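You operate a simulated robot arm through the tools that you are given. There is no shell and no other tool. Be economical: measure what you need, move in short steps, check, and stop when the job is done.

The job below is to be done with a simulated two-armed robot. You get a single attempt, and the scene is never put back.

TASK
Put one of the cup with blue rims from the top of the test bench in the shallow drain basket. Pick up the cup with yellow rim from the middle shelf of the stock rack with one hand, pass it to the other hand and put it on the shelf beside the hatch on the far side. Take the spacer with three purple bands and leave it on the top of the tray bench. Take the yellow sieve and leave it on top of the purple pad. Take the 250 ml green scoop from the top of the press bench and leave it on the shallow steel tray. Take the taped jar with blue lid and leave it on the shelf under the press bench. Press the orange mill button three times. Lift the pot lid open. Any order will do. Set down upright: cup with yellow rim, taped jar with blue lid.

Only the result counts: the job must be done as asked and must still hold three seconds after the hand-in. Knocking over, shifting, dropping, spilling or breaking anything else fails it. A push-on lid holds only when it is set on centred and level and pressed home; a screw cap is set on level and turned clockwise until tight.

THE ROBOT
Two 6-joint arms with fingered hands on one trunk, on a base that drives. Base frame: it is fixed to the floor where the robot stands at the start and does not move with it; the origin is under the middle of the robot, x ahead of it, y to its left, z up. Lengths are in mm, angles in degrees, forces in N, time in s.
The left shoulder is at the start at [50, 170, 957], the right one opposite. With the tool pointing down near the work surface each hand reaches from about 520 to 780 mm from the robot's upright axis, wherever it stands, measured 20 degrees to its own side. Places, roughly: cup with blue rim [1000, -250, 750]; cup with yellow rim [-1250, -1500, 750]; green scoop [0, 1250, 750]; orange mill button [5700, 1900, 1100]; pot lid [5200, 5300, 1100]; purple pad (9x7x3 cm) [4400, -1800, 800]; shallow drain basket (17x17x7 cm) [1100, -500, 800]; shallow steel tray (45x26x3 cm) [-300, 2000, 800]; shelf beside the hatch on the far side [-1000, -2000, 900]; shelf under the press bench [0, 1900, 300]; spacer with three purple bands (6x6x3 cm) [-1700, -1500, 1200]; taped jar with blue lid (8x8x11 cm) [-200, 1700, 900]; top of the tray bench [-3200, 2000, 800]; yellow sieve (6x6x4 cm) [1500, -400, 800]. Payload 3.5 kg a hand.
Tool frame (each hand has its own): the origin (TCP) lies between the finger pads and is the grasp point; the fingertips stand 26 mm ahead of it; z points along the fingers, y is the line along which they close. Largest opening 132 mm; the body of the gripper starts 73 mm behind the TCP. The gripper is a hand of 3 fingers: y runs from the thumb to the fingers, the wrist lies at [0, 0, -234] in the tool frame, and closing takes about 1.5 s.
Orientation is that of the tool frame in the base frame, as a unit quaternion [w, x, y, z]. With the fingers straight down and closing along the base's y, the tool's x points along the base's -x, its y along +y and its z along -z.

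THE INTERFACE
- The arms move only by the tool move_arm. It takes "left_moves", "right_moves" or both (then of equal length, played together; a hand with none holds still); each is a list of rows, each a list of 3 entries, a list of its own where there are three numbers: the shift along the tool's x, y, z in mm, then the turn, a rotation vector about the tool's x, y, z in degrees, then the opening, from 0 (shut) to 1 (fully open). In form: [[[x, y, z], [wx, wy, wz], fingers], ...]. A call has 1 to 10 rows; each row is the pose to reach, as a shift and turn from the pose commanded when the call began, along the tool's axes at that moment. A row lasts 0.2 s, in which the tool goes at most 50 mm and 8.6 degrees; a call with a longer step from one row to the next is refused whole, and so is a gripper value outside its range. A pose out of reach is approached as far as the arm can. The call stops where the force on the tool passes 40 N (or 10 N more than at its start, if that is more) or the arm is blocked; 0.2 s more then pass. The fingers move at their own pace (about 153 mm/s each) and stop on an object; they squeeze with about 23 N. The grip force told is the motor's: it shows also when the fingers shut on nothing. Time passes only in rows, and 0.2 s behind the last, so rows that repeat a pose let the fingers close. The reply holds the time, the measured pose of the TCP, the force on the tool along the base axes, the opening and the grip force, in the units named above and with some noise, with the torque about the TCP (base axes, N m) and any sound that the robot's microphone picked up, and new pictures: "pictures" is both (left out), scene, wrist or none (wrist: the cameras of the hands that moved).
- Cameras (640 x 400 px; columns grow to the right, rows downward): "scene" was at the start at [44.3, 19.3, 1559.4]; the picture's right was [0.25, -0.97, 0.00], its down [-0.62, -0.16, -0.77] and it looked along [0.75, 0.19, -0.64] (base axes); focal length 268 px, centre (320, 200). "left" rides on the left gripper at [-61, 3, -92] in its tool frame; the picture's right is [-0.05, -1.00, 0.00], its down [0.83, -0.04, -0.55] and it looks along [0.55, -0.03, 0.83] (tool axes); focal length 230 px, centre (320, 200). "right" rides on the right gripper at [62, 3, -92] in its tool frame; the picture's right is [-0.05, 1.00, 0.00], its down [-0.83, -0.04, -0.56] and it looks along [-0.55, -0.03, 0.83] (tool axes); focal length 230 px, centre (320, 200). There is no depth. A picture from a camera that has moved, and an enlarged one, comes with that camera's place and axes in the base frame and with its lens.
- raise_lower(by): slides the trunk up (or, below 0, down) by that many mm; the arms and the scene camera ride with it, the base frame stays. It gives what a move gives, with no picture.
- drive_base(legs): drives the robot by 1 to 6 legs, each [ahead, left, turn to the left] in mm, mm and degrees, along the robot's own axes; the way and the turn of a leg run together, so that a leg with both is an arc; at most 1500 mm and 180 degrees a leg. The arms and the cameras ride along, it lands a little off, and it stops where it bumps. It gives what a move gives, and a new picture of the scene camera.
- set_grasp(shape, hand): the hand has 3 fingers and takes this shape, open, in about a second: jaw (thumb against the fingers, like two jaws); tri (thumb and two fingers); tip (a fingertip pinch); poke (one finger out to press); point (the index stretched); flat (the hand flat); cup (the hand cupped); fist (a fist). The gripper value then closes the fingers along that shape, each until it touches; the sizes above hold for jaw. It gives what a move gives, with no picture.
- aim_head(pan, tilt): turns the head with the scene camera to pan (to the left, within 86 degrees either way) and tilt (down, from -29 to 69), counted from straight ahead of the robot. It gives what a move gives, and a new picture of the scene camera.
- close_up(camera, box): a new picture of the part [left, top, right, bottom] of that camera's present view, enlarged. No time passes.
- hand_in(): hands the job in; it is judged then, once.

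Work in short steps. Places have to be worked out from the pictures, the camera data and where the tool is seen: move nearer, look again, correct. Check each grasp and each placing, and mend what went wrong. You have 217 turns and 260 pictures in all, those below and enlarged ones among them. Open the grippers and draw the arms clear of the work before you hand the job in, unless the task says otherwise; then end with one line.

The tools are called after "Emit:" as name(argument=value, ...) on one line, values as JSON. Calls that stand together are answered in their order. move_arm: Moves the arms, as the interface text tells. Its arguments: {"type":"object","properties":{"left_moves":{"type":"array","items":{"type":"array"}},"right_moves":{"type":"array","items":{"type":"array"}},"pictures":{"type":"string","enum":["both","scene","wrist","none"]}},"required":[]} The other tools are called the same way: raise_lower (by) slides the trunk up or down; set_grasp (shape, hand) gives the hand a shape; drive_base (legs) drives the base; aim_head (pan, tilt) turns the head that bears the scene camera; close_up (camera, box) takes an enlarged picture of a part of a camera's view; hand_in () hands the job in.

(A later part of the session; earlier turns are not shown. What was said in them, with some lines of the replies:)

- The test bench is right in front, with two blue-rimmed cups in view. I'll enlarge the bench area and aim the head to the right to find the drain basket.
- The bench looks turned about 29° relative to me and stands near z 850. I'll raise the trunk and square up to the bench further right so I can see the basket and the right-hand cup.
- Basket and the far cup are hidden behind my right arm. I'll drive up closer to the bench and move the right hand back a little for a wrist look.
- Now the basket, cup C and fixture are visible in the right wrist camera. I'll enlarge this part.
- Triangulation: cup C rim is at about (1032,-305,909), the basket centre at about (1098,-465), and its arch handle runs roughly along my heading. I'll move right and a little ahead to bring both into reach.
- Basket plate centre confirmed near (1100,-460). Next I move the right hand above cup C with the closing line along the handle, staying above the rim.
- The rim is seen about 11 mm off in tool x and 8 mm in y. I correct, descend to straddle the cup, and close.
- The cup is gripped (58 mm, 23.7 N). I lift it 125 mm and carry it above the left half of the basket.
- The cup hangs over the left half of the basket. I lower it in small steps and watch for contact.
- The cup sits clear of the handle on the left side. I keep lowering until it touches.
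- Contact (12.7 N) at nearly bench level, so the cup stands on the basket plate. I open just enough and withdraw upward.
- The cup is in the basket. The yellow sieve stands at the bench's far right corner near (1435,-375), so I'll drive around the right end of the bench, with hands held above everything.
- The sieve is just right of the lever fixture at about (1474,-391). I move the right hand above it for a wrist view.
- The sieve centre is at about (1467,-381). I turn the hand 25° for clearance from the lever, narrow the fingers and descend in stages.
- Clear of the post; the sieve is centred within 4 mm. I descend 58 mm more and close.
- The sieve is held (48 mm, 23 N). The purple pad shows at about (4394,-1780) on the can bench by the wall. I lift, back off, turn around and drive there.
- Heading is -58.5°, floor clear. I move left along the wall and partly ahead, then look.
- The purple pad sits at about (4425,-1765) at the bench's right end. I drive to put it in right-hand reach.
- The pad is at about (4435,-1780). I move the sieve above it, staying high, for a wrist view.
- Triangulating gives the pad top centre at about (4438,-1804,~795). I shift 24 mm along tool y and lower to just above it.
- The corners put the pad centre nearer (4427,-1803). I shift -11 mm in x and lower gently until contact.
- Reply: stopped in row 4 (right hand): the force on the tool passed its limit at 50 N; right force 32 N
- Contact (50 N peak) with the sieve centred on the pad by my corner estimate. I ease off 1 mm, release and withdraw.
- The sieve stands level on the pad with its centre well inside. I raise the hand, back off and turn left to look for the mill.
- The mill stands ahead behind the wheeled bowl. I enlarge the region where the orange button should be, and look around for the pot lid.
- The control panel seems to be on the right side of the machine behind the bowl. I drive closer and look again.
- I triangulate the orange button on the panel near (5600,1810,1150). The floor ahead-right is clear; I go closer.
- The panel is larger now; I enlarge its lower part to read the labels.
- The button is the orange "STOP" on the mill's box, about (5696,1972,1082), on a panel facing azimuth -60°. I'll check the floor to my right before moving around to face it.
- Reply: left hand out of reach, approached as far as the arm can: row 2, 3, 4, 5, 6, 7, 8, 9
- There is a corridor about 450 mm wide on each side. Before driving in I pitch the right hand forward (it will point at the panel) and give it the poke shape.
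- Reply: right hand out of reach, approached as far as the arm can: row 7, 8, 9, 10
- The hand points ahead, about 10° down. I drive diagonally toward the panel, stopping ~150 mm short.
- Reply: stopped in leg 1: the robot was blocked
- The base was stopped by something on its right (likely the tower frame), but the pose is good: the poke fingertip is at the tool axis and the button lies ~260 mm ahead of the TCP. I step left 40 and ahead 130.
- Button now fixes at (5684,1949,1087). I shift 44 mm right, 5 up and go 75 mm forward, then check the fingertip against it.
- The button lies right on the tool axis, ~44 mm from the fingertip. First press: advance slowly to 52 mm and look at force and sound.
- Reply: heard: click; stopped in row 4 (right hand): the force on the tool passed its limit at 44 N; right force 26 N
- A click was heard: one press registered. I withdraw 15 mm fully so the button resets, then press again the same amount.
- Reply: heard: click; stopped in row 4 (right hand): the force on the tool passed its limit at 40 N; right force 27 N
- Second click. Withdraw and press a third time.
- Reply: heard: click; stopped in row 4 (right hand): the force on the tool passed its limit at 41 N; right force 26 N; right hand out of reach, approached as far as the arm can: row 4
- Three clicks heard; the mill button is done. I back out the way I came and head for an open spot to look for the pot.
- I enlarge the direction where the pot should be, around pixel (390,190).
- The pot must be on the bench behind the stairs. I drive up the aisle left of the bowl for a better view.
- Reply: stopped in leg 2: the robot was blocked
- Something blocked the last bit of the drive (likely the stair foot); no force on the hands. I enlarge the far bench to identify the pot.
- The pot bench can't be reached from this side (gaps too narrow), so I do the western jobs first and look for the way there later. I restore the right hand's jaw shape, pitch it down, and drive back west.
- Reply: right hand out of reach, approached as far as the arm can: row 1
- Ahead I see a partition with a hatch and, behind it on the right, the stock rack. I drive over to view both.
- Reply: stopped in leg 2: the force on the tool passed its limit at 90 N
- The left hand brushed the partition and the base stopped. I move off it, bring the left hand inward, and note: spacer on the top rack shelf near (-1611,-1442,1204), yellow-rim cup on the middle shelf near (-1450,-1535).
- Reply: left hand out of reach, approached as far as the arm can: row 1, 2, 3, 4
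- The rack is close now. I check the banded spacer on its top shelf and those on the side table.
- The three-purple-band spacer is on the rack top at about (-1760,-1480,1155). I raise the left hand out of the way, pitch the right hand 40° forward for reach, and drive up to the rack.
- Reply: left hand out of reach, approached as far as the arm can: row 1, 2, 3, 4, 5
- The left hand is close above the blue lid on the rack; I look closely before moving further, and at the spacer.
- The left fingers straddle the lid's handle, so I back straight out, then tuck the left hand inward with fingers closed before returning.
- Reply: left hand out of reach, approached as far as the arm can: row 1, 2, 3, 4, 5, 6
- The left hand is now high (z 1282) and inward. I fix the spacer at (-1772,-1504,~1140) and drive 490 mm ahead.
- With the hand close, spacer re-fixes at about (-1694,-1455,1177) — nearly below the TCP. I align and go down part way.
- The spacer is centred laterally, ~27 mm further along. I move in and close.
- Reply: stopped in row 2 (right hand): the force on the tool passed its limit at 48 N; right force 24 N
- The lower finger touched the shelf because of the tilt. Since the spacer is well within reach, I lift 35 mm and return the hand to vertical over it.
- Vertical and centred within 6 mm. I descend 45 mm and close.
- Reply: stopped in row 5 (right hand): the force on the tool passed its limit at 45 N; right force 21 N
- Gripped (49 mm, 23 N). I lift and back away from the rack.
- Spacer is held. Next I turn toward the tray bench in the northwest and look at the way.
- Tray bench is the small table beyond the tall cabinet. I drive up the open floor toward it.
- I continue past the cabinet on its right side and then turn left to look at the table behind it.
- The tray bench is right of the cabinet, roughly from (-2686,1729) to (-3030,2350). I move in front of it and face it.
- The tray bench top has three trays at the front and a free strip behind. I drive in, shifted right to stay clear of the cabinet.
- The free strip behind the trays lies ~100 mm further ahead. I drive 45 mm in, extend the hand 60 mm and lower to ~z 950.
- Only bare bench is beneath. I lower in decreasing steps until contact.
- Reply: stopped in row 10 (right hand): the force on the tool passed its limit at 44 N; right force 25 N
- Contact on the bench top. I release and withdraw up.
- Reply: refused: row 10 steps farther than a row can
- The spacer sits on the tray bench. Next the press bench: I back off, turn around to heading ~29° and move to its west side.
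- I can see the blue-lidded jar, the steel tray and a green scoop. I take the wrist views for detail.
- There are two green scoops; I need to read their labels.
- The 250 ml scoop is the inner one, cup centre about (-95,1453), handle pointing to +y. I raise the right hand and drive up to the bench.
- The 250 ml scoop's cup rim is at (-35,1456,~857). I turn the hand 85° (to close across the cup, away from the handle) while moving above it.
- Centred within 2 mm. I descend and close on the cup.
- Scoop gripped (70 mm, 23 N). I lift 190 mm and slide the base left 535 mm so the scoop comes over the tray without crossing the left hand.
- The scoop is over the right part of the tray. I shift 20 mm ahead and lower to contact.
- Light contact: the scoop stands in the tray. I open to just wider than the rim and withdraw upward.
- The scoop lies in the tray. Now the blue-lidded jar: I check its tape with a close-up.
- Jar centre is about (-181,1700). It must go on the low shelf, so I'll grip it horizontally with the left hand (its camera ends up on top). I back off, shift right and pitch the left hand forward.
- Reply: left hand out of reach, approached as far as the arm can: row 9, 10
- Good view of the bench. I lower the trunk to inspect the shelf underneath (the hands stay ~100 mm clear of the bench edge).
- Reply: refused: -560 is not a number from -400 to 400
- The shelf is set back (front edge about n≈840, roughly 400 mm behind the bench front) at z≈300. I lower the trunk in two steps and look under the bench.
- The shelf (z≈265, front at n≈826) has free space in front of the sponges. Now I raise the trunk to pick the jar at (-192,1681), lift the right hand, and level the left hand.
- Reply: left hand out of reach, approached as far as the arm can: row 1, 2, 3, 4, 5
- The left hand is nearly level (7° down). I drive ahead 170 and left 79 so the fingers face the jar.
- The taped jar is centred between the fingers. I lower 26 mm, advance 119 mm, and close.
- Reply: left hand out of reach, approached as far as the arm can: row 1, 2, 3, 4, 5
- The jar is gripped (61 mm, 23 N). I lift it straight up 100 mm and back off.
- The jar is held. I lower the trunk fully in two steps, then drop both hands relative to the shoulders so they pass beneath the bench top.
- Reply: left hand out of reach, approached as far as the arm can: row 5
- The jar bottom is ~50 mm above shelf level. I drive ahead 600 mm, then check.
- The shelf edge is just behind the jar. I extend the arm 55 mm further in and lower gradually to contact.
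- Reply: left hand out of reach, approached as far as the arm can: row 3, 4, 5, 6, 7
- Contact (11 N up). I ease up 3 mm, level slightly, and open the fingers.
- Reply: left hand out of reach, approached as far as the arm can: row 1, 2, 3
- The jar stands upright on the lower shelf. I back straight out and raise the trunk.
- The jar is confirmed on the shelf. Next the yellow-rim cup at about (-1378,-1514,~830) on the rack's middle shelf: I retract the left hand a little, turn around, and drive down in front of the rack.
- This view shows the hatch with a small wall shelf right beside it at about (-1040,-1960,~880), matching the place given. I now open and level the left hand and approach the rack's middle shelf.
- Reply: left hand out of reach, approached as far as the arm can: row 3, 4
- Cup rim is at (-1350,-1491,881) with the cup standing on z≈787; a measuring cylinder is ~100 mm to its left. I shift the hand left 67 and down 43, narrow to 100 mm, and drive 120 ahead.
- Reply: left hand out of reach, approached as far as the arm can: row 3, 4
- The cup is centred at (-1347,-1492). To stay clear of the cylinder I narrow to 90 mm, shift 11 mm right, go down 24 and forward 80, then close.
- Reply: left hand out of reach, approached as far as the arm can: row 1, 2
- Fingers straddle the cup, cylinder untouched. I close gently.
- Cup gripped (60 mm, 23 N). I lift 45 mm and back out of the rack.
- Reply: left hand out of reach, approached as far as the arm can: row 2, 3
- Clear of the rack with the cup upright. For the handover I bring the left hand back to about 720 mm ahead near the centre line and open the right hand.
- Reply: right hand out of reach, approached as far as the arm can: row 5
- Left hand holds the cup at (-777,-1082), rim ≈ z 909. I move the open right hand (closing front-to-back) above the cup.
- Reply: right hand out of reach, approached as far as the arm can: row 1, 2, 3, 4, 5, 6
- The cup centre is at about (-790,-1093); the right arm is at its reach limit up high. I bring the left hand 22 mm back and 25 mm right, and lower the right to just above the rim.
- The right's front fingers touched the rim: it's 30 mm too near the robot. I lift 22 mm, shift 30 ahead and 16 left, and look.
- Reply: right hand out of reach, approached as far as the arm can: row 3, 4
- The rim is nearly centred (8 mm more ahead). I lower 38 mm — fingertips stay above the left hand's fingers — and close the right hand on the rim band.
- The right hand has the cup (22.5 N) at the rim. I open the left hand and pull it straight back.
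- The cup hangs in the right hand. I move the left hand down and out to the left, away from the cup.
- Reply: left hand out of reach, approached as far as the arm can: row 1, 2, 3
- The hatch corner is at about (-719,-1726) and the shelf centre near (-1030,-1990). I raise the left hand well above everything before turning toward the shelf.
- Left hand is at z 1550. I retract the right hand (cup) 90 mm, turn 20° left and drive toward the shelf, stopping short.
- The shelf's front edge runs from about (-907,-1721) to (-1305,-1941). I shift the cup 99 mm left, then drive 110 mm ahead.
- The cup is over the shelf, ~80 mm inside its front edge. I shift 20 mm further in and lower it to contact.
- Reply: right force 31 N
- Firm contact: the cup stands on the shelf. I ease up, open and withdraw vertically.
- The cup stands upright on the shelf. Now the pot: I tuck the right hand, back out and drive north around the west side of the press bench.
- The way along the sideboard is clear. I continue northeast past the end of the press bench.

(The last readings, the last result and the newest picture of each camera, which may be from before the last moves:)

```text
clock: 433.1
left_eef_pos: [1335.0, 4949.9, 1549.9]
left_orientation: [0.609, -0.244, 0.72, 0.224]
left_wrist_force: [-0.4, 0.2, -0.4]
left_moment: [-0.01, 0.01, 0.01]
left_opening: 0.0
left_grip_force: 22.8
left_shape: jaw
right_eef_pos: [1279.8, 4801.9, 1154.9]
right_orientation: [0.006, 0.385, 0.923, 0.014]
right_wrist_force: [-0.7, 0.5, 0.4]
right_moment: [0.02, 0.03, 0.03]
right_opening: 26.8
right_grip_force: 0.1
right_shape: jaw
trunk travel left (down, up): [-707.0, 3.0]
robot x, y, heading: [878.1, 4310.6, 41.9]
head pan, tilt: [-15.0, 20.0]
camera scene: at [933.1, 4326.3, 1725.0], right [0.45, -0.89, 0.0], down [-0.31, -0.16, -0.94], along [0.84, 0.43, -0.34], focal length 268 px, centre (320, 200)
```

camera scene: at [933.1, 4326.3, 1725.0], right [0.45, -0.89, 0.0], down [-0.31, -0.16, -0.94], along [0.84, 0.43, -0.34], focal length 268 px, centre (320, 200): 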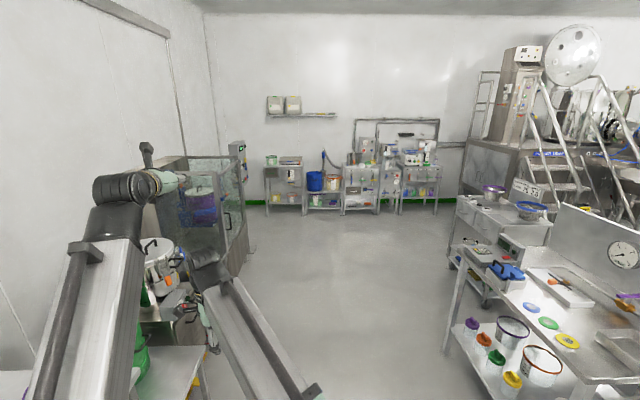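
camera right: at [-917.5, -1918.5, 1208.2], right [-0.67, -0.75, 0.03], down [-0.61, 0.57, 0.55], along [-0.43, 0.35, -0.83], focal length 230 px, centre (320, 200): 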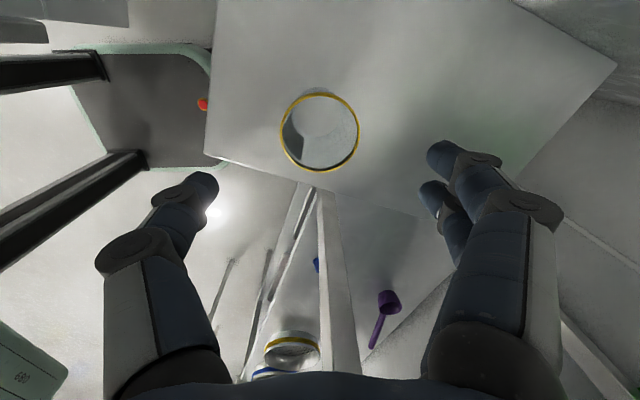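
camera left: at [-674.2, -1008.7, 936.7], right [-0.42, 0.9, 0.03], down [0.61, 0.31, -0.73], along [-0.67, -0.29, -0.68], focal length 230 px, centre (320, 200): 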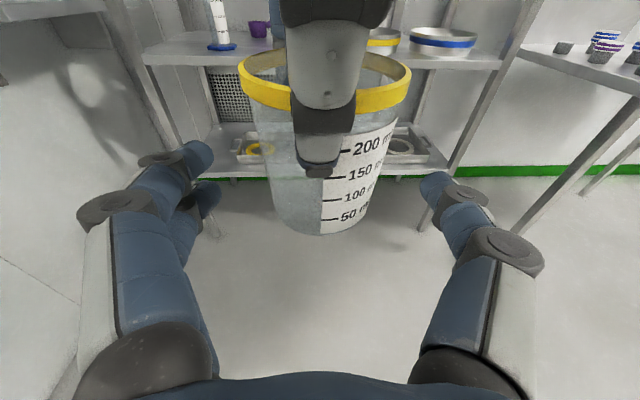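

The corridor to the far bench row is open. I turn slightly right and drive in.

Emit:
drive_base(legs=[[0, 0, -17], [1200, -76, 0], [1300, -250, 0]])

Emit:
aim_head(pan=0, tilt=15)

Emit:
close_up(camera="scene", box=[180, 100, 480, 290])

```text
clock: 446.5
left_eef_pos: [3943.5, 5503.1, 1549.0]
left_orientation: [0.637, -0.125, 0.751, 0.123]
left_wrist_force: [0.3, 0.1, 0.9]
left_moment: [0.01, 0.0, 0.01]
left_opening: 0.1
left_grip_force: 23.0
left_shape: jaw
right_eef_pos: [3845.1, 5380.1, 1154.2]
right_orientation: [0.007, 0.528, 0.849, 0.013]
right_wrist_force: [0.4, 0.2, 0.3]
right_moment: [-0.02, 0.01, 0.01]
right_opening: 26.9
right_grip_force: 0.1
right_shape: jaw
trunk travel left (down, up): [-707.0, 3.0]
robot x, y, heading: [3304.0, 5039.9, 23.6]
head pan, tilt: [-15.0, 20.0]
camera scene: at [3366.0, 5039.0, 1725.1], right [0.15, -0.99, 0.0], down [-0.34, -0.05, -0.94], along [0.93, 0.14, -0.34], focal length 268 px, centre (320, 200)
```

scene: 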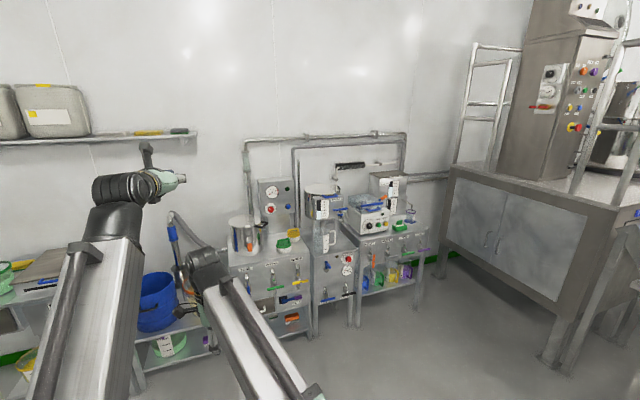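

```text
clock: 447.2
left_eef_pos: [3944.2, 5502.7, 1550.4]
left_orientation: [0.638, -0.126, 0.75, 0.124]
left_wrist_force: [-0.9, 0.3, 0.3]
left_moment: [0.02, -0.01, -0.03]
left_opening: 0.1
left_grip_force: 23.4
left_shape: jaw
right_eef_pos: [3844.1, 5378.9, 1154.1]
right_orientation: [0.007, 0.529, 0.849, 0.012]
right_wrist_force: [0.8, -1.2, -0.4]
right_moment: [-0.01, 0.02, -0.02]
right_opening: 26.4
right_grip_force: 0.1
right_shape: jaw
trunk travel left (down, up): [-707.0, 3.0]
robot x, y, heading: [3310.5, 5043.8, 23.7]
head pan, tilt: [0.0, 15.0]
camera scene: at [3359.2, 5062.2, 1733.2], right [0.4, -0.92, 0.0], down [-0.24, -0.1, -0.97], along [0.89, 0.38, -0.26], focal length 268 px, centre (320, 200)
```

scene: 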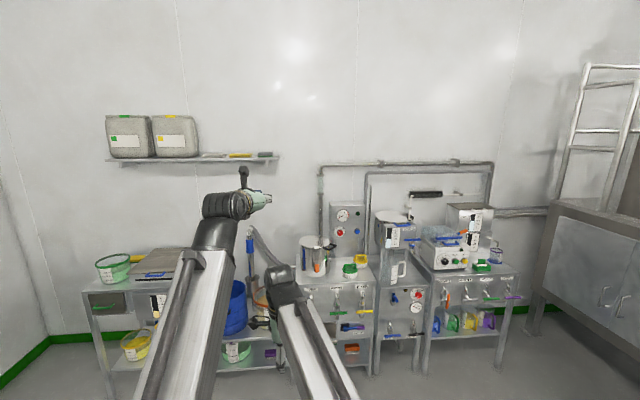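

```text
2.11 times, centred on (330, 195) of scene
camera zoom: at [3359.2, 5062.2, 1733.2], right [0.4, -0.92, 0.0], down [-0.24, -0.1, -0.97], along [0.89, 0.38, -0.26], focal length 565 px, centre (299, 210)
```

zoom: 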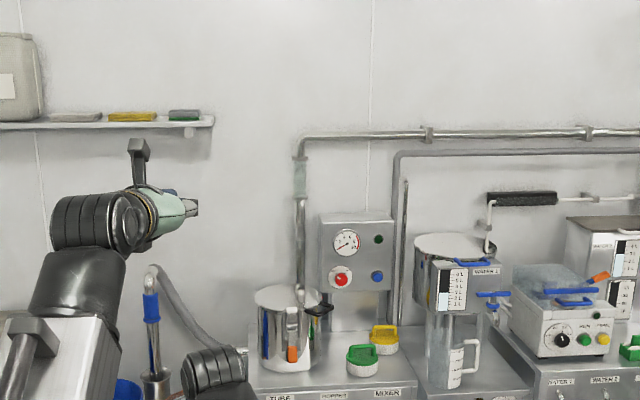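

The pot at the given place matches the round-lidded vessel labelled "WATER 1" near (5170,5290). I drive closer and look in detail.

Emit:
drive_base(legs=[[800, -420, 2]])

Emit:
aim_head(pan=-10, tilt=28)

Emit:
close_up(camera="scene", box=[200, 100, 480, 280])

```text
clock: 452.0
left_eef_pos: [4826.7, 5471.9, 1550.5]
left_orientation: [0.635, -0.138, 0.748, 0.134]
left_wrist_force: [1.1, -1.1, -0.2]
left_moment: [0.0, 0.01, 0.01]
left_opening: 0.0
left_grip_force: 22.8
left_shape: jaw
right_eef_pos: [4730.6, 5345.9, 1154.7]
right_orientation: [0.007, 0.514, 0.858, 0.013]
right_wrist_force: [-0.1, -0.1, 0.0]
right_moment: [0.04, 0.01, 0.0]
right_opening: 26.8
right_grip_force: 0.0
right_shape: jaw
trunk travel left (down, up): [-707.0, 3.0]
robot x, y, heading: [4206.1, 4986.5, 25.5]
head pan, tilt: [0.0, 15.0]
camera scene: at [4257.6, 5010.5, 1733.2], right [0.43, -0.9, 0.0], down [-0.23, -0.11, -0.97], along [0.87, 0.41, -0.26], focal length 268 px, centre (320, 200)
```

scene: 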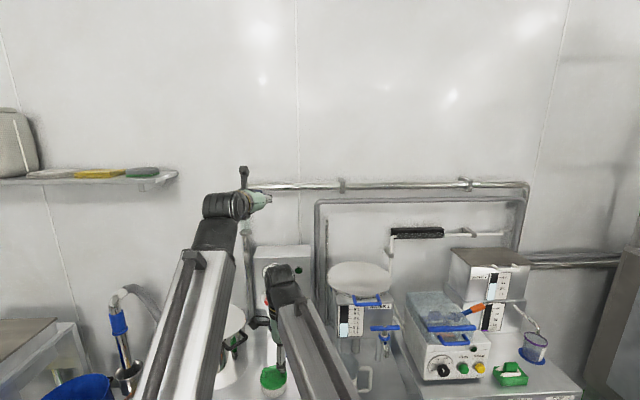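

```text
clock: 452.7
left_eef_pos: [4826.4, 5470.0, 1550.1]
left_orientation: [0.635, -0.139, 0.747, 0.135]
left_wrist_force: [0.5, 0.6, -0.3]
left_moment: [-0.01, 0.02, -0.01]
left_opening: 0.0
left_grip_force: 23.3
left_shape: jaw
right_eef_pos: [4729.8, 5344.2, 1154.9]
right_orientation: [0.007, 0.513, 0.858, 0.013]
right_wrist_force: [0.4, -0.3, 0.0]
right_moment: [0.02, 0.01, 0.01]
right_opening: 26.8
right_grip_force: 0.0
right_shape: jaw
trunk travel left (down, up): [-707.0, 3.0]
robot x, y, heading: [4207.4, 4989.3, 25.4]
head pan, tilt: [-10.0, 28.0]
camera scene: at [4260.4, 4994.8, 1712.3], right [0.27, -0.96, 0.0], down [-0.45, -0.13, -0.88], along [0.85, 0.24, -0.47], focal length 268 px, centre (320, 200)
```

scene: 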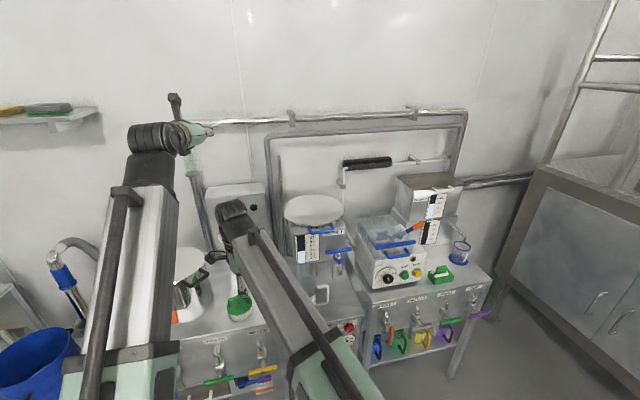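

```text
2.22 times, centred on (340, 190) of scene
camera zoom: at [4260.4, 4994.8, 1712.3], right [0.27, -0.96, 0.0], down [-0.45, -0.13, -0.88], along [0.85, 0.24, -0.47], focal length 596 px, centre (276, 222)
```

zoom: 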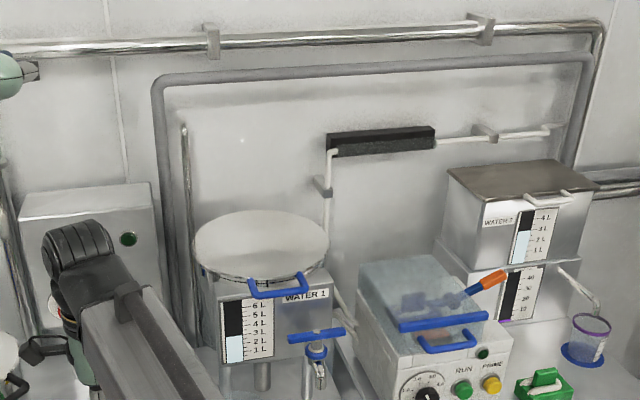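

The pot lid (hinged at the back) has a blue U-handle at its front, about (5099,5226,1115). I shift the base right 230, move the right hand aside and bring the closed left hand down to point at the handle.

Emit:
drive_base(legs=[[0, -230, 0]])

Emit:
move_arm(right_moves=[[[-30, 0, 0], [0, 0, 0], 0.2], [[-60, 0, 0], [0, 0, 0], 0.2], [[-90, 0, 0], [0, 0, 0], 0.2], [[-120, 0, 0], [0, 0, 0], 0.2], [[-150, 0, 0], [0, 0, 0], 0.2], [[-180, 0, 0], [0, 0, 0], 0.2], [[-210, 0, 0], [0, 0, 0], 0.2], [[-240, 0, 0], [0, 0, 0], 0.2], [[-270, 0, 0], [0, 0, 0], 0.2], [[-300, 0, 0], [0, 0, 0], 0.2]], left_moves=[[[44, -10, 0], [0, -1, 0], 0], [[88, -20, 0], [0, -2, 0], 0], [[132, -30, 0], [0, -3, 0], 0], [[176, -40, 0], [0, -4, 0], 0], [[220, -50, 0], [0, -5, 0], 0], [[264, -60, 0], [0, -6, 0], 0], [[308, -70, 0], [0, -7, 0], 0], [[352, -80, 0], [0, -8, 0], 0], [[396, -90, 0], [0, -9, 0], 0], [[440, -105, 0], [0, -10, 0], 0]], pictures="wrist")

```text
clock: 454.5
left_eef_pos: [4921.2, 5267.4, 1549.7]
left_orientation: [0.635, -0.141, 0.747, 0.137]
left_wrist_force: [-0.8, 0.7, -0.8]
left_moment: [-0.02, 0.01, 0.02]
left_opening: 0.0
left_grip_force: 22.9
left_shape: jaw
right_eef_pos: [4828.5, 5141.4, 1154.9]
right_orientation: [0.006, 0.51, 0.86, 0.013]
right_wrist_force: [-0.4, -0.9, 0.0]
right_moment: [0.03, 0.03, -0.02]
right_opening: 26.8
right_grip_force: 0.0
right_shape: jaw
trunk travel left (down, up): [-707.0, 3.0]
robot x, y, heading: [4308.3, 4782.9, 25.9]
head pan, tilt: [-10.0, 28.0]
camera scene: at [4360.9, 4786.0, 1712.2], right [0.27, -0.96, 0.0], down [-0.45, -0.13, -0.88], along [0.85, 0.24, -0.47], focal length 268 px, centre (320, 200)
```

scene: 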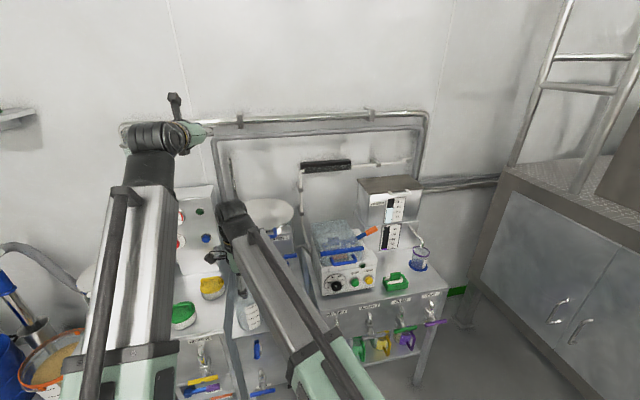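

```text
clock: 456.7
left_eef_pos: [4909.4, 5131.8, 1145.2]
left_orientation: [0.696, -0.077, 0.708, 0.095]
left_wrist_force: [0.3, 0.2, 0.9]
left_moment: [-0.02, 0.03, -0.08]
left_opening: 0.0
left_grip_force: 23.0
left_shape: jaw
left hand out of reach, approached as far as the arm can: row 8, 9, 10
right_eef_pos: [4970.9, 4880.1, 1155.0]
right_orientation: [0.006, 0.509, 0.861, 0.013]
right_wrist_force: [0.2, -0.1, -0.4]
right_moment: [0.0, 0.02, 0.0]
right_opening: 26.9
right_grip_force: 0.1
right_shape: jaw
trunk travel left (down, up): [-707.0, 3.0]
robot x, y, heading: [4308.5, 4785.5, 25.7]
head pan, tilt: [-10.0, 28.0]
camera right: at [4941.2, 4933.0, 1245.2], right [0.9, 0.43, 0.03], down [0.35, -0.76, 0.55], along [0.26, -0.49, -0.83], focal length 230 px, centre (320, 200)
camera left: at [4821.7, 5111.9, 1207.8], right [0.24, -0.97, 0.03], down [-0.54, -0.16, -0.82], along [0.8, 0.19, -0.57], focal length 230 px, centre (320, 200)
```

right: 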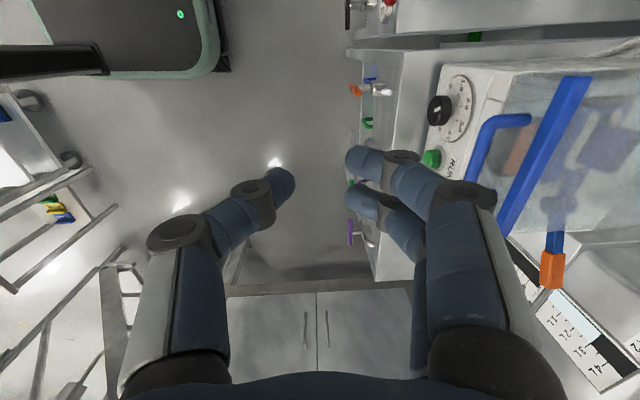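
left: 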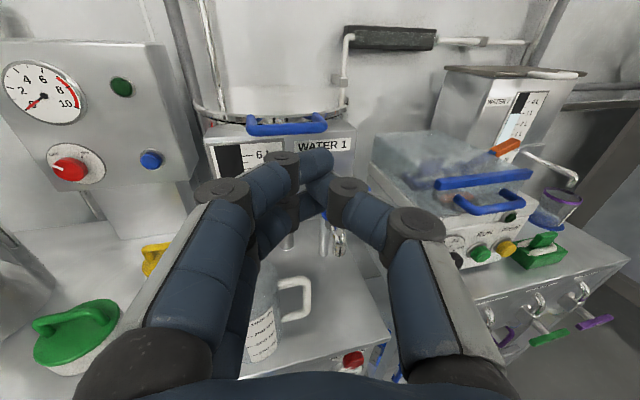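

Left hand is level; the handle's bar is confirmed at (5099,5226,1115). I raise the right hand clear of the cooker, lower the left below handle height, straighten it, and drive 150 mm ahead.

Emit:
move_arm(right_moves=[[[0, -10, -35], [0, 0, 0], 0.2], [[0, -20, -70], [0, 0, 0], 0.2], [[0, -30, -105], [0, 0, 0], 0.2], [[0, -40, -140], [0, 0, 0], 0.2]], left_moves=[[[25, 0, 0], [-4, 0, 0], 0], [[50, 0, 0], [-8, 0, 0], 0], [[80, 0, 0], [-12, 0, 0], 0], [[80, 0, 0], [-12, 0, 0], 0]], pictures="none")

Emit:
drive_base(legs=[[150, 0, 0]])

Emit:
close_up(camera="left", box=[0, 0, 640, 400])

```text
clock: 457.7
left_eef_pos: [4896.4, 5159.0, 1034.1]
left_orientation: [0.68, -0.201, 0.67, 0.22]
left_wrist_force: [-0.4, -0.4, 0.4]
left_moment: [0.03, -0.02, 0.0]
left_opening: 0.0
left_grip_force: 22.7
left_shape: jaw
left hand out of reach, approached as far as the arm can: row 1
right_eef_pos: [4940.0, 4860.8, 1274.3]
right_orientation: [0.011, 0.509, 0.86, 0.018]
right_wrist_force: [0.2, 0.3, -1.4]
right_moment: [0.01, 0.01, 0.01]
right_opening: 26.8
right_grip_force: 0.1
right_shape: jaw
right hand out of reach, approached as far as the arm can: row 4
trunk travel left (down, up): [-707.0, 3.0]
robot x, y, heading: [4304.0, 4782.3, 25.9]
head pan, tilt: [-10.0, 28.0]
```

```text
clock: 459.0
left_eef_pos: [5031.4, 5224.9, 1033.0]
left_orientation: [0.68, -0.201, 0.67, 0.22]
left_wrist_force: [0.0, 0.5, -0.4]
left_moment: [0.02, 0.0, -0.02]
left_opening: 0.0
left_grip_force: 23.0
left_shape: jaw
right_eef_pos: [5078.0, 4927.7, 1273.9]
right_orientation: [0.011, 0.509, 0.86, 0.019]
right_wrist_force: [0.5, -0.5, 0.3]
right_moment: [-0.02, 0.04, -0.03]
right_opening: 26.8
right_grip_force: 0.0
right_shape: jaw
trunk travel left (down, up): [-707.0, 3.0]
robot x, y, heading: [4441.7, 4845.6, 26.2]
head pan, tilt: [-10.0, 28.0]
camera scene: at [4497.2, 4854.4, 1712.1], right [0.27, -0.96, 0.0], down [-0.45, -0.13, -0.88], along [0.85, 0.24, -0.47], focal length 268 px, centre (320, 200)
```

scene: 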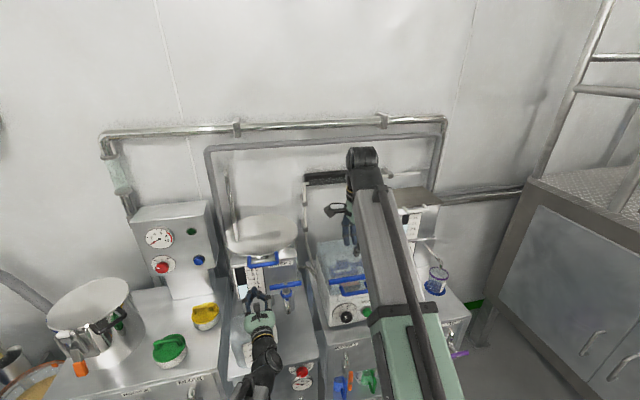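

```text
1.00 times, centred on (320, 200) of left (not enlarged: the box is as wide or as high as the picture)
camera zoom: at [4955.6, 5173.9, 1092.3], right [0.57, -0.82, 0.03], down [-0.43, -0.33, -0.84], along [0.7, 0.47, -0.54], focal length 230 px, centre (320, 200)
```

zoom: 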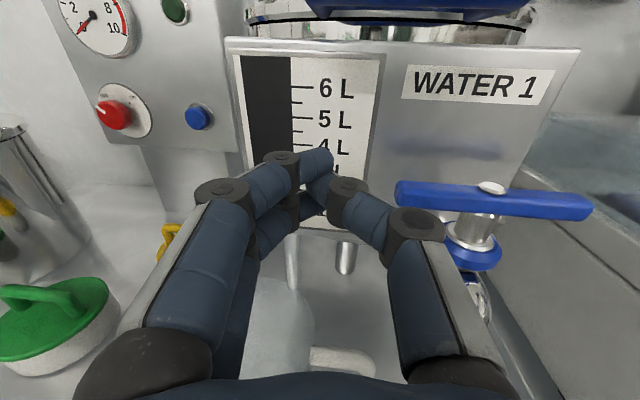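

The bar is 77 mm above and ~44 mm right of the tool axis; the tap lever is lower and further in. I raise 33, shift right 42, then slide the tips 35 mm forward under the bar.

Emit:
move_arm(left_moves=[[[-33, 0, 0], [0, 0, 0], 0], [[-33, -21, 0], [0, 0, 0], 0], [[-33, -42, 0], [0, 0, 0], 0], [[-33, -42, 18], [0, 0, 0], 0], [[-33, -42, 34], [0, 0, 0], 0]], pictures="wrist")

Emit:
close_up(camera="scene", box=[200, 190, 330, 330])

```text
clock: 460.2
left_eef_pos: [5084.3, 5209.3, 1066.1]
left_orientation: [0.68, -0.202, 0.67, 0.221]
left_wrist_force: [-0.3, 0.5, -0.1]
left_moment: [-0.02, 0.02, 0.01]
left_opening: 0.0
left_grip_force: 22.7
left_shape: jaw
right_eef_pos: [5076.6, 4926.8, 1274.6]
right_orientation: [0.01, 0.51, 0.86, 0.018]
right_wrist_force: [0.7, -0.5, 0.2]
right_moment: [0.02, 0.04, 0.01]
right_opening: 26.5
right_grip_force: 0.0
right_shape: jaw
trunk travel left (down, up): [-707.0, 3.0]
robot x, y, heading: [4442.8, 4849.3, 25.7]
head pan, tilt: [-10.0, 28.0]
camera left: at [5006.2, 5157.1, 1125.5], right [0.57, -0.82, 0.03], down [-0.43, -0.33, -0.84], along [0.7, 0.47, -0.54], focal length 230 px, centre (320, 200)
```

left: 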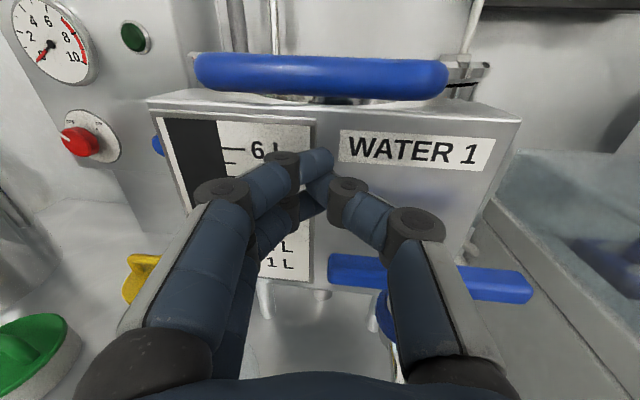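

```text
2.86 times, centred on (265, 260) of scene
camera zoom: at [4495.2, 4853.4, 1712.2], right [0.27, -0.96, 0.0], down [-0.45, -0.13, -0.88], along [0.85, 0.24, -0.47], focal length 766 px, centre (477, 29)
```

zoom: 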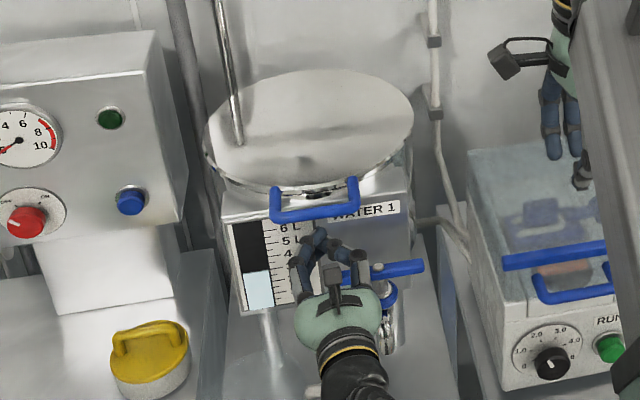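

The fingertips are under the bar. I lift along the lid's arc (hinge ~296 mm behind the bar) to about 32° and check.

Emit:
move_arm(left_moves=[[[-25, 0, 0], [0, 0, 0], 0], [[-66, 0, 3], [0, 0, 0], 0], [[-107, -1, 11], [0, 0, 0], 0], [[-145, -3, 26], [0, 0, 0], 0], [[-182, -6, 45], [0, 0, 0], 0]], pictures="wrist")

Emit:
close_up(camera="scene", box=[180, 130, 340, 310])

```text
clock: 461.4
left_eef_pos: [5123.9, 5224.6, 1249.5]
left_orientation: [0.68, -0.201, 0.67, 0.22]
left_wrist_force: [-1.3, 1.1, -2.4]
left_moment: [-0.07, -0.01, 0.01]
left_opening: 0.0
left_grip_force: 22.7
left_shape: jaw
right_eef_pos: [5076.6, 4926.4, 1274.9]
right_orientation: [0.011, 0.509, 0.86, 0.018]
right_wrist_force: [-0.4, 0.2, 0.4]
right_moment: [0.0, 0.01, 0.03]
right_opening: 27.0
right_grip_force: 0.0
right_shape: jaw
trunk travel left (down, up): [-707.0, 3.0]
robot x, y, heading: [4443.0, 4847.9, 25.6]
head pan, tilt: [-10.0, 28.0]
camera left: at [5046.5, 5174.4, 1309.6], right [0.57, -0.82, 0.03], down [-0.43, -0.33, -0.84], along [0.7, 0.47, -0.54], focal length 230 px, centre (320, 200)
```

left: 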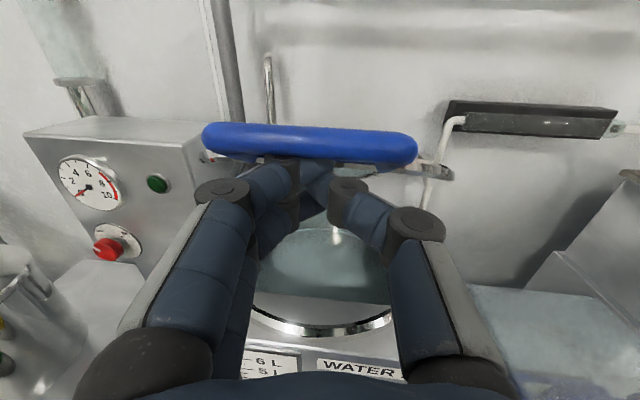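

```text
2.22 times, centred on (260, 220) of scene
camera zoom: at [4495.1, 4853.7, 1712.1], right [0.27, -0.96, 0.0], down [-0.45, -0.13, -0.88], along [0.85, 0.24, -0.47], focal length 596 px, centre (453, 156)
```

zoom: 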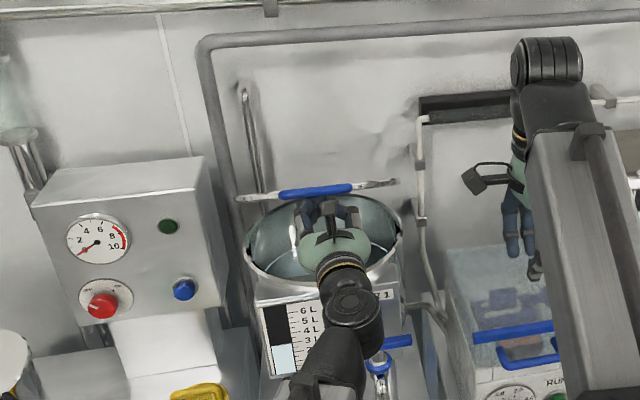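

The lid is opening cleanly (pot interior visible). I continue along the arc to about 72°.

Emit:
move_arm(left_moves=[[[-33, -3, 24], [0, 0, 0], 0], [[-63, -7, 53], [0, 0, 0], 0], [[-88, -11, 84], [0, 0, 0], 0], [[-109, -16, 120], [0, 0, 0], 0], [[-124, -21, 157], [0, 0, 0], 0]], pictures="wrist")

Emit:
close_up(camera="scene", box=[180, 90, 340, 270])

```text
clock: 462.6
left_eef_pos: [5264.1, 5291.9, 1375.5]
left_orientation: [0.68, -0.201, 0.67, 0.219]
left_wrist_force: [-0.9, -0.1, -0.7]
left_moment: [-0.01, 0.02, -0.01]
left_opening: 0.0
left_grip_force: 23.4
left_shape: jaw
right_eef_pos: [5076.2, 4926.2, 1273.7]
right_orientation: [0.01, 0.509, 0.86, 0.018]
right_wrist_force: [0.0, 0.7, -0.2]
right_moment: [-0.02, 0.05, 0.0]
right_opening: 26.9
right_grip_force: 0.0
right_shape: jaw
trunk travel left (down, up): [-707.0, 3.0]
robot x, y, heading: [4443.7, 4847.7, 26.0]
head pan, tilt: [-10.0, 28.0]
camera left: at [5185.8, 5241.2, 1435.0], right [0.57, -0.82, 0.03], down [-0.43, -0.33, -0.84], along [0.7, 0.46, -0.54], focal length 230 px, centre (320, 200)
```

left: 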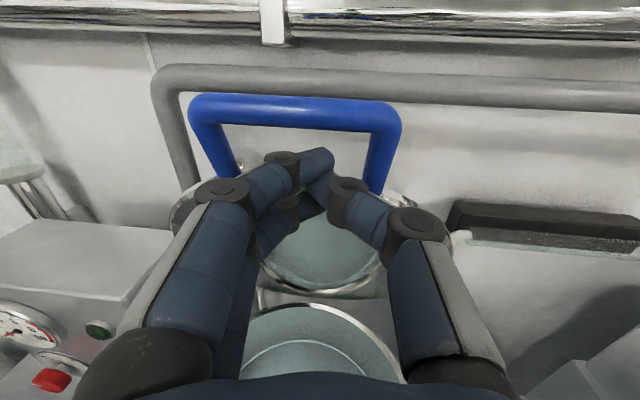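

```text
2.22 times, centred on (260, 180) of scene
camera zoom: at [4495.1, 4853.3, 1712.2], right [0.27, -0.96, 0.0], down [-0.45, -0.13, -0.88], along [0.85, 0.24, -0.47], focal length 596 px, centre (453, 244)
```

zoom: 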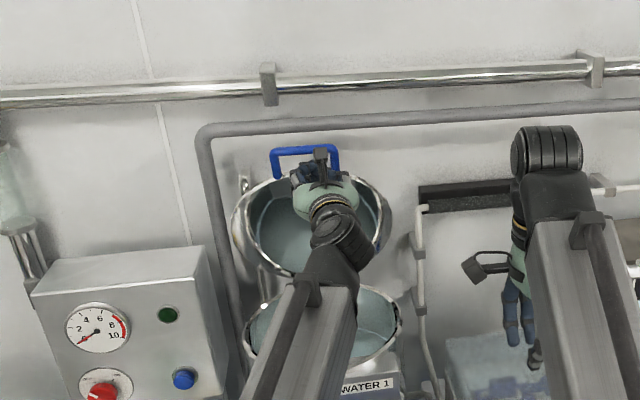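

The lid stands nearly vertical with no force on the hand. I lower the fingertips below the loop to the lid's face and push a little further back.

Emit:
move_arm(left_moves=[[[20, 0, -10], [0, 0, 0], 0], [[45, 0, -10], [0, 0, 0], 0], [[45, -2, 10], [0, 0, 0], 0], [[45, -4, 25], [0, 0, 0], 0], [[45, -6, 40], [0, 0, 0], 0]], pictures="wrist")

Emit:
close_up(camera="scene", box=[180, 90, 340, 270])

```text
clock: 463.8
left_eef_pos: [5276.5, 5303.7, 1329.3]
left_orientation: [0.68, -0.201, 0.67, 0.219]
left_wrist_force: [-1.4, -1.9, -0.5]
left_moment: [0.03, -0.05, -0.05]
left_opening: 0.1
left_grip_force: 23.4
left_shape: jaw
left hand out of reach, approached as far as the arm can: row 4, 5
right_eef_pos: [5075.7, 4926.1, 1274.5]
right_orientation: [0.011, 0.51, 0.86, 0.019]
right_wrist_force: [-0.4, 0.6, 0.3]
right_moment: [0.01, 0.01, -0.01]
right_opening: 26.8
right_grip_force: 0.2
right_shape: jaw
trunk travel left (down, up): [-707.0, 3.0]
robot x, y, heading: [4442.6, 4844.8, 25.9]
head pan, tilt: [-10.0, 28.0]
camera left: at [5199.4, 5253.9, 1388.3], right [0.57, -0.82, 0.03], down [-0.43, -0.33, -0.84], along [0.7, 0.47, -0.54], focal length 230 px, centre (320, 200)
```

left: 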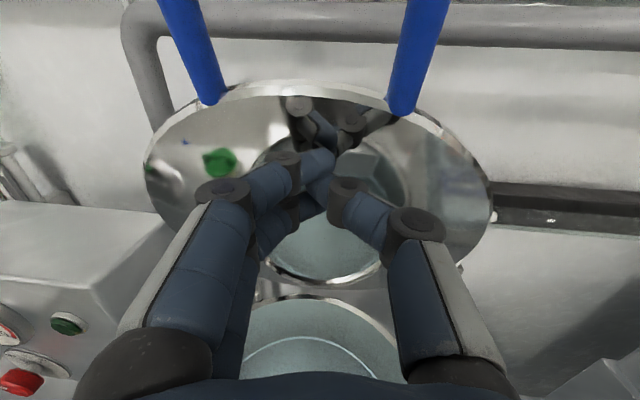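

```text
2.22 times, centred on (260, 180) of scene
camera zoom: at [4494.7, 4853.1, 1712.2], right [0.27, -0.96, 0.0], down [-0.45, -0.13, -0.88], along [0.85, 0.24, -0.47], focal length 596 px, centre (453, 244)
```

zoom: 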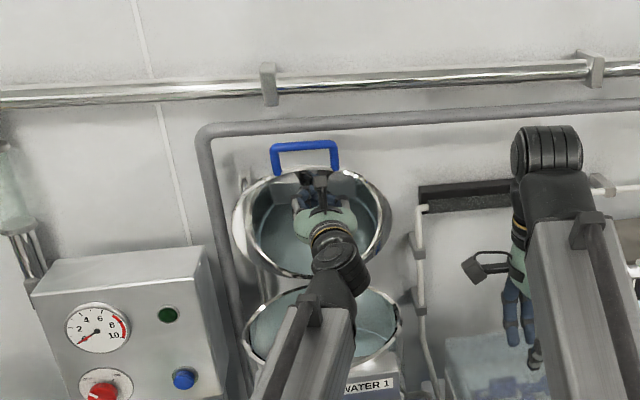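

The lid holds by itself. I push it slightly past vertical by driving 50 mm ahead.

Emit:
drive_base(legs=[[60, 0, 0]])

Emit:
close_up(camera="scene", box=[180, 90, 340, 270])

```text
clock: 464.8
left_eef_pos: [5334.0, 5333.1, 1327.1]
left_orientation: [0.68, -0.201, 0.67, 0.22]
left_wrist_force: [0.1, 0.6, -0.7]
left_moment: [-0.01, 0.01, 0.0]
left_opening: 0.2
left_grip_force: 23.1
left_shape: jaw
right_eef_pos: [5133.6, 4953.9, 1273.0]
right_orientation: [0.01, 0.51, 0.86, 0.017]
right_wrist_force: [0.1, -0.5, -0.1]
right_moment: [-0.04, 0.04, 0.02]
right_opening: 26.6
right_grip_force: 0.1
right_shape: jaw
trunk travel left (down, up): [-707.0, 3.0]
robot x, y, heading: [4494.3, 4871.6, 25.9]
head pan, tilt: [-10.0, 28.0]
camera scene: at [4552.7, 4881.3, 1712.1], right [0.27, -0.96, 0.0], down [-0.45, -0.13, -0.88], along [0.85, 0.24, -0.47], focal length 268 px, centre (320, 200)
```

scene: 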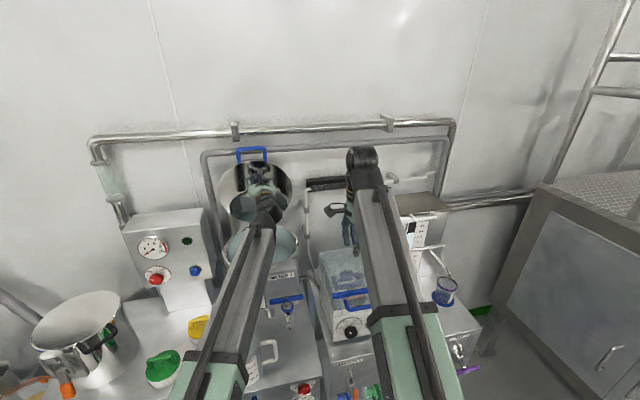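

```text
2.22 times, centred on (260, 180) of scene
camera zoom: at [4552.7, 4881.3, 1712.1], right [0.27, -0.96, 0.0], down [-0.45, -0.13, -0.88], along [0.85, 0.24, -0.47], focal length 596 px, centre (453, 244)
```

zoom: 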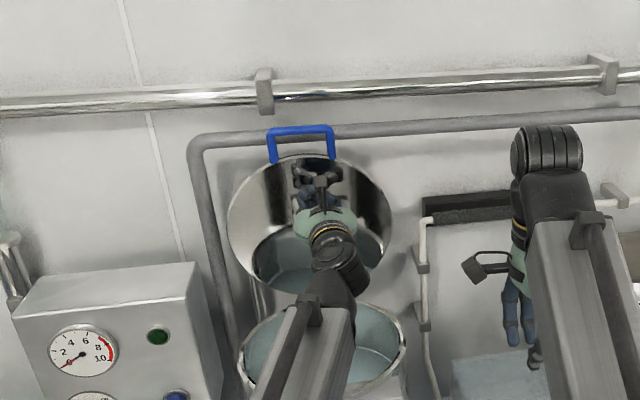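

The lid is now at or past vertical and stays. I back straight off and verify it remains open.

Emit:
drive_base(legs=[[-500, 0, 0]])

Emit:
close_up(camera="scene", box=[180, 90, 400, 270])

```text
clock: 467.7
left_eef_pos: [4887.5, 5113.6, 1329.3]
left_orientation: [0.681, -0.2, 0.67, 0.218]
left_wrist_force: [0.3, 0.4, 0.1]
left_moment: [-0.01, 0.04, -0.01]
left_opening: 0.0
left_grip_force: 23.1
left_shape: jaw
right_eef_pos: [4685.6, 4735.5, 1274.5]
right_orientation: [0.011, 0.511, 0.859, 0.018]
right_wrist_force: [-0.4, -0.5, 1.4]
right_moment: [-0.01, 0.0, 0.03]
right_opening: 26.6
right_grip_force: 0.0
right_shape: jaw
trunk travel left (down, up): [-707.0, 3.0]
robot x, y, heading: [4053.0, 4655.9, 25.6]
head pan, tilt: [-10.0, 28.0]
camera scene: at [4103.7, 4664.2, 1712.2], right [0.27, -0.96, 0.0], down [-0.45, -0.13, -0.88], along [0.85, 0.24, -0.47], focal length 268 px, centre (320, 200)
```

scene: 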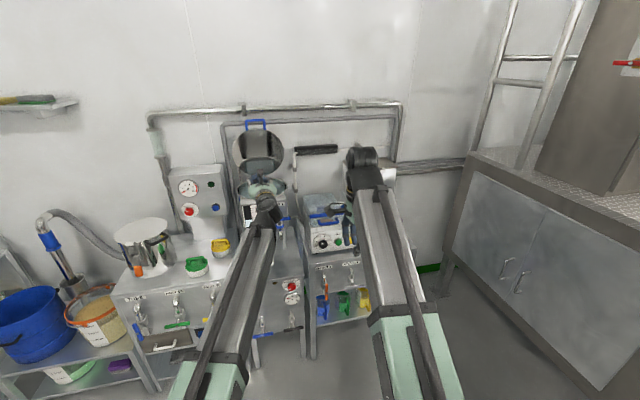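

```text
2.22 times, centred on (290, 180) of scene
camera zoom: at [4103.7, 4664.2, 1712.2], right [0.27, -0.96, 0.0], down [-0.45, -0.13, -0.88], along [0.85, 0.24, -0.47], focal length 596 px, centre (387, 244)
```

zoom: 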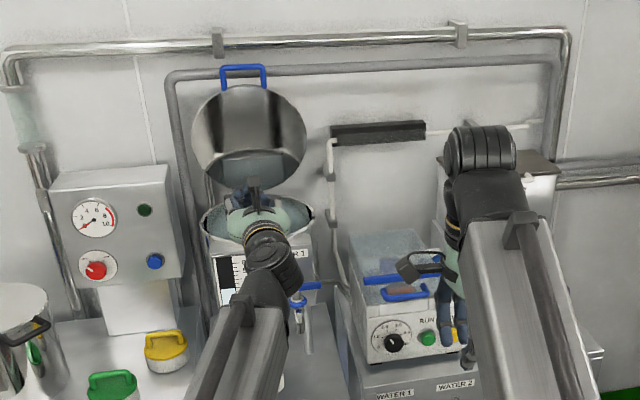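

The lid stays open on its own. All eight jobs are done; I open both grippers in free space and then hand in.

Emit:
move_arm(left_moves=[[[0, 0, -10], [0, 0, 0], 1], [[0, 0, -10], [0, 0, 0], 1], [[0, 0, -10], [0, 0, 0], 1]], right_moves=[[[0, 0, 0], [0, 0, 0], 1], [[0, 0, 0], [0, 0, 0], 1], [[0, 0, 0], [0, 0, 0], 1]], pictures="scene")

Emit:
hand_in()

```text
clock: 468.5
left_eef_pos: [4879.2, 5108.0, 1329.8]
left_orientation: [0.68, -0.2, 0.67, 0.219]
left_wrist_force: [0.6, -0.7, 0.1]
left_moment: [0.0, -0.01, 0.0]
left_opening: 131.9
left_grip_force: 0.1
left_shape: jaw
right_eef_pos: [4685.7, 4734.2, 1274.8]
right_orientation: [0.01, 0.511, 0.859, 0.018]
right_wrist_force: [-0.2, -0.5, 0.7]
right_moment: [-0.04, 0.02, -0.03]
right_opening: 131.9
right_grip_force: 0.0
right_shape: jaw
trunk travel left (down, up): [-707.0, 3.0]
robot x, y, heading: [4050.0, 4660.2, 25.9]
head pan, tilt: [-10.0, 28.0]
camera scene: at [4104.6, 4664.7, 1712.2], right [0.27, -0.96, 0.0], down [-0.45, -0.13, -0.88], along [0.85, 0.24, -0.47], focal length 268 px, centre (320, 200)
```

scene: 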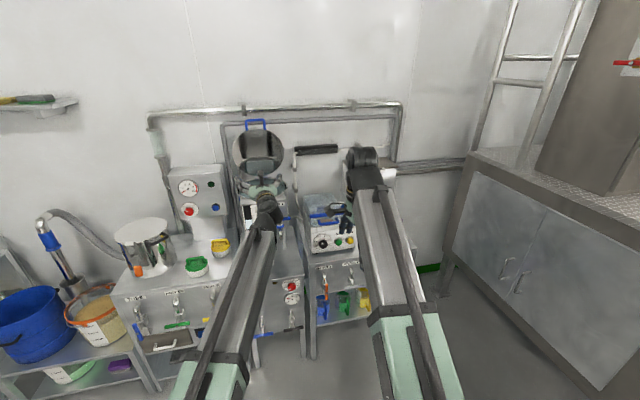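

```text
The job is handed in.
```

I did all eight parts and handed the job in; three things could count against it: "far side" is my reading (I used the hatch shelf on the rack's side of the partition, which matches the given coordinates), the sieve sits about 10 mm off the pad's centre, and I bumped the hatch or partition once with the left hand and had the base blocked twice while driving (I saw nothing knocked over or moved, but did not recheck those spots).
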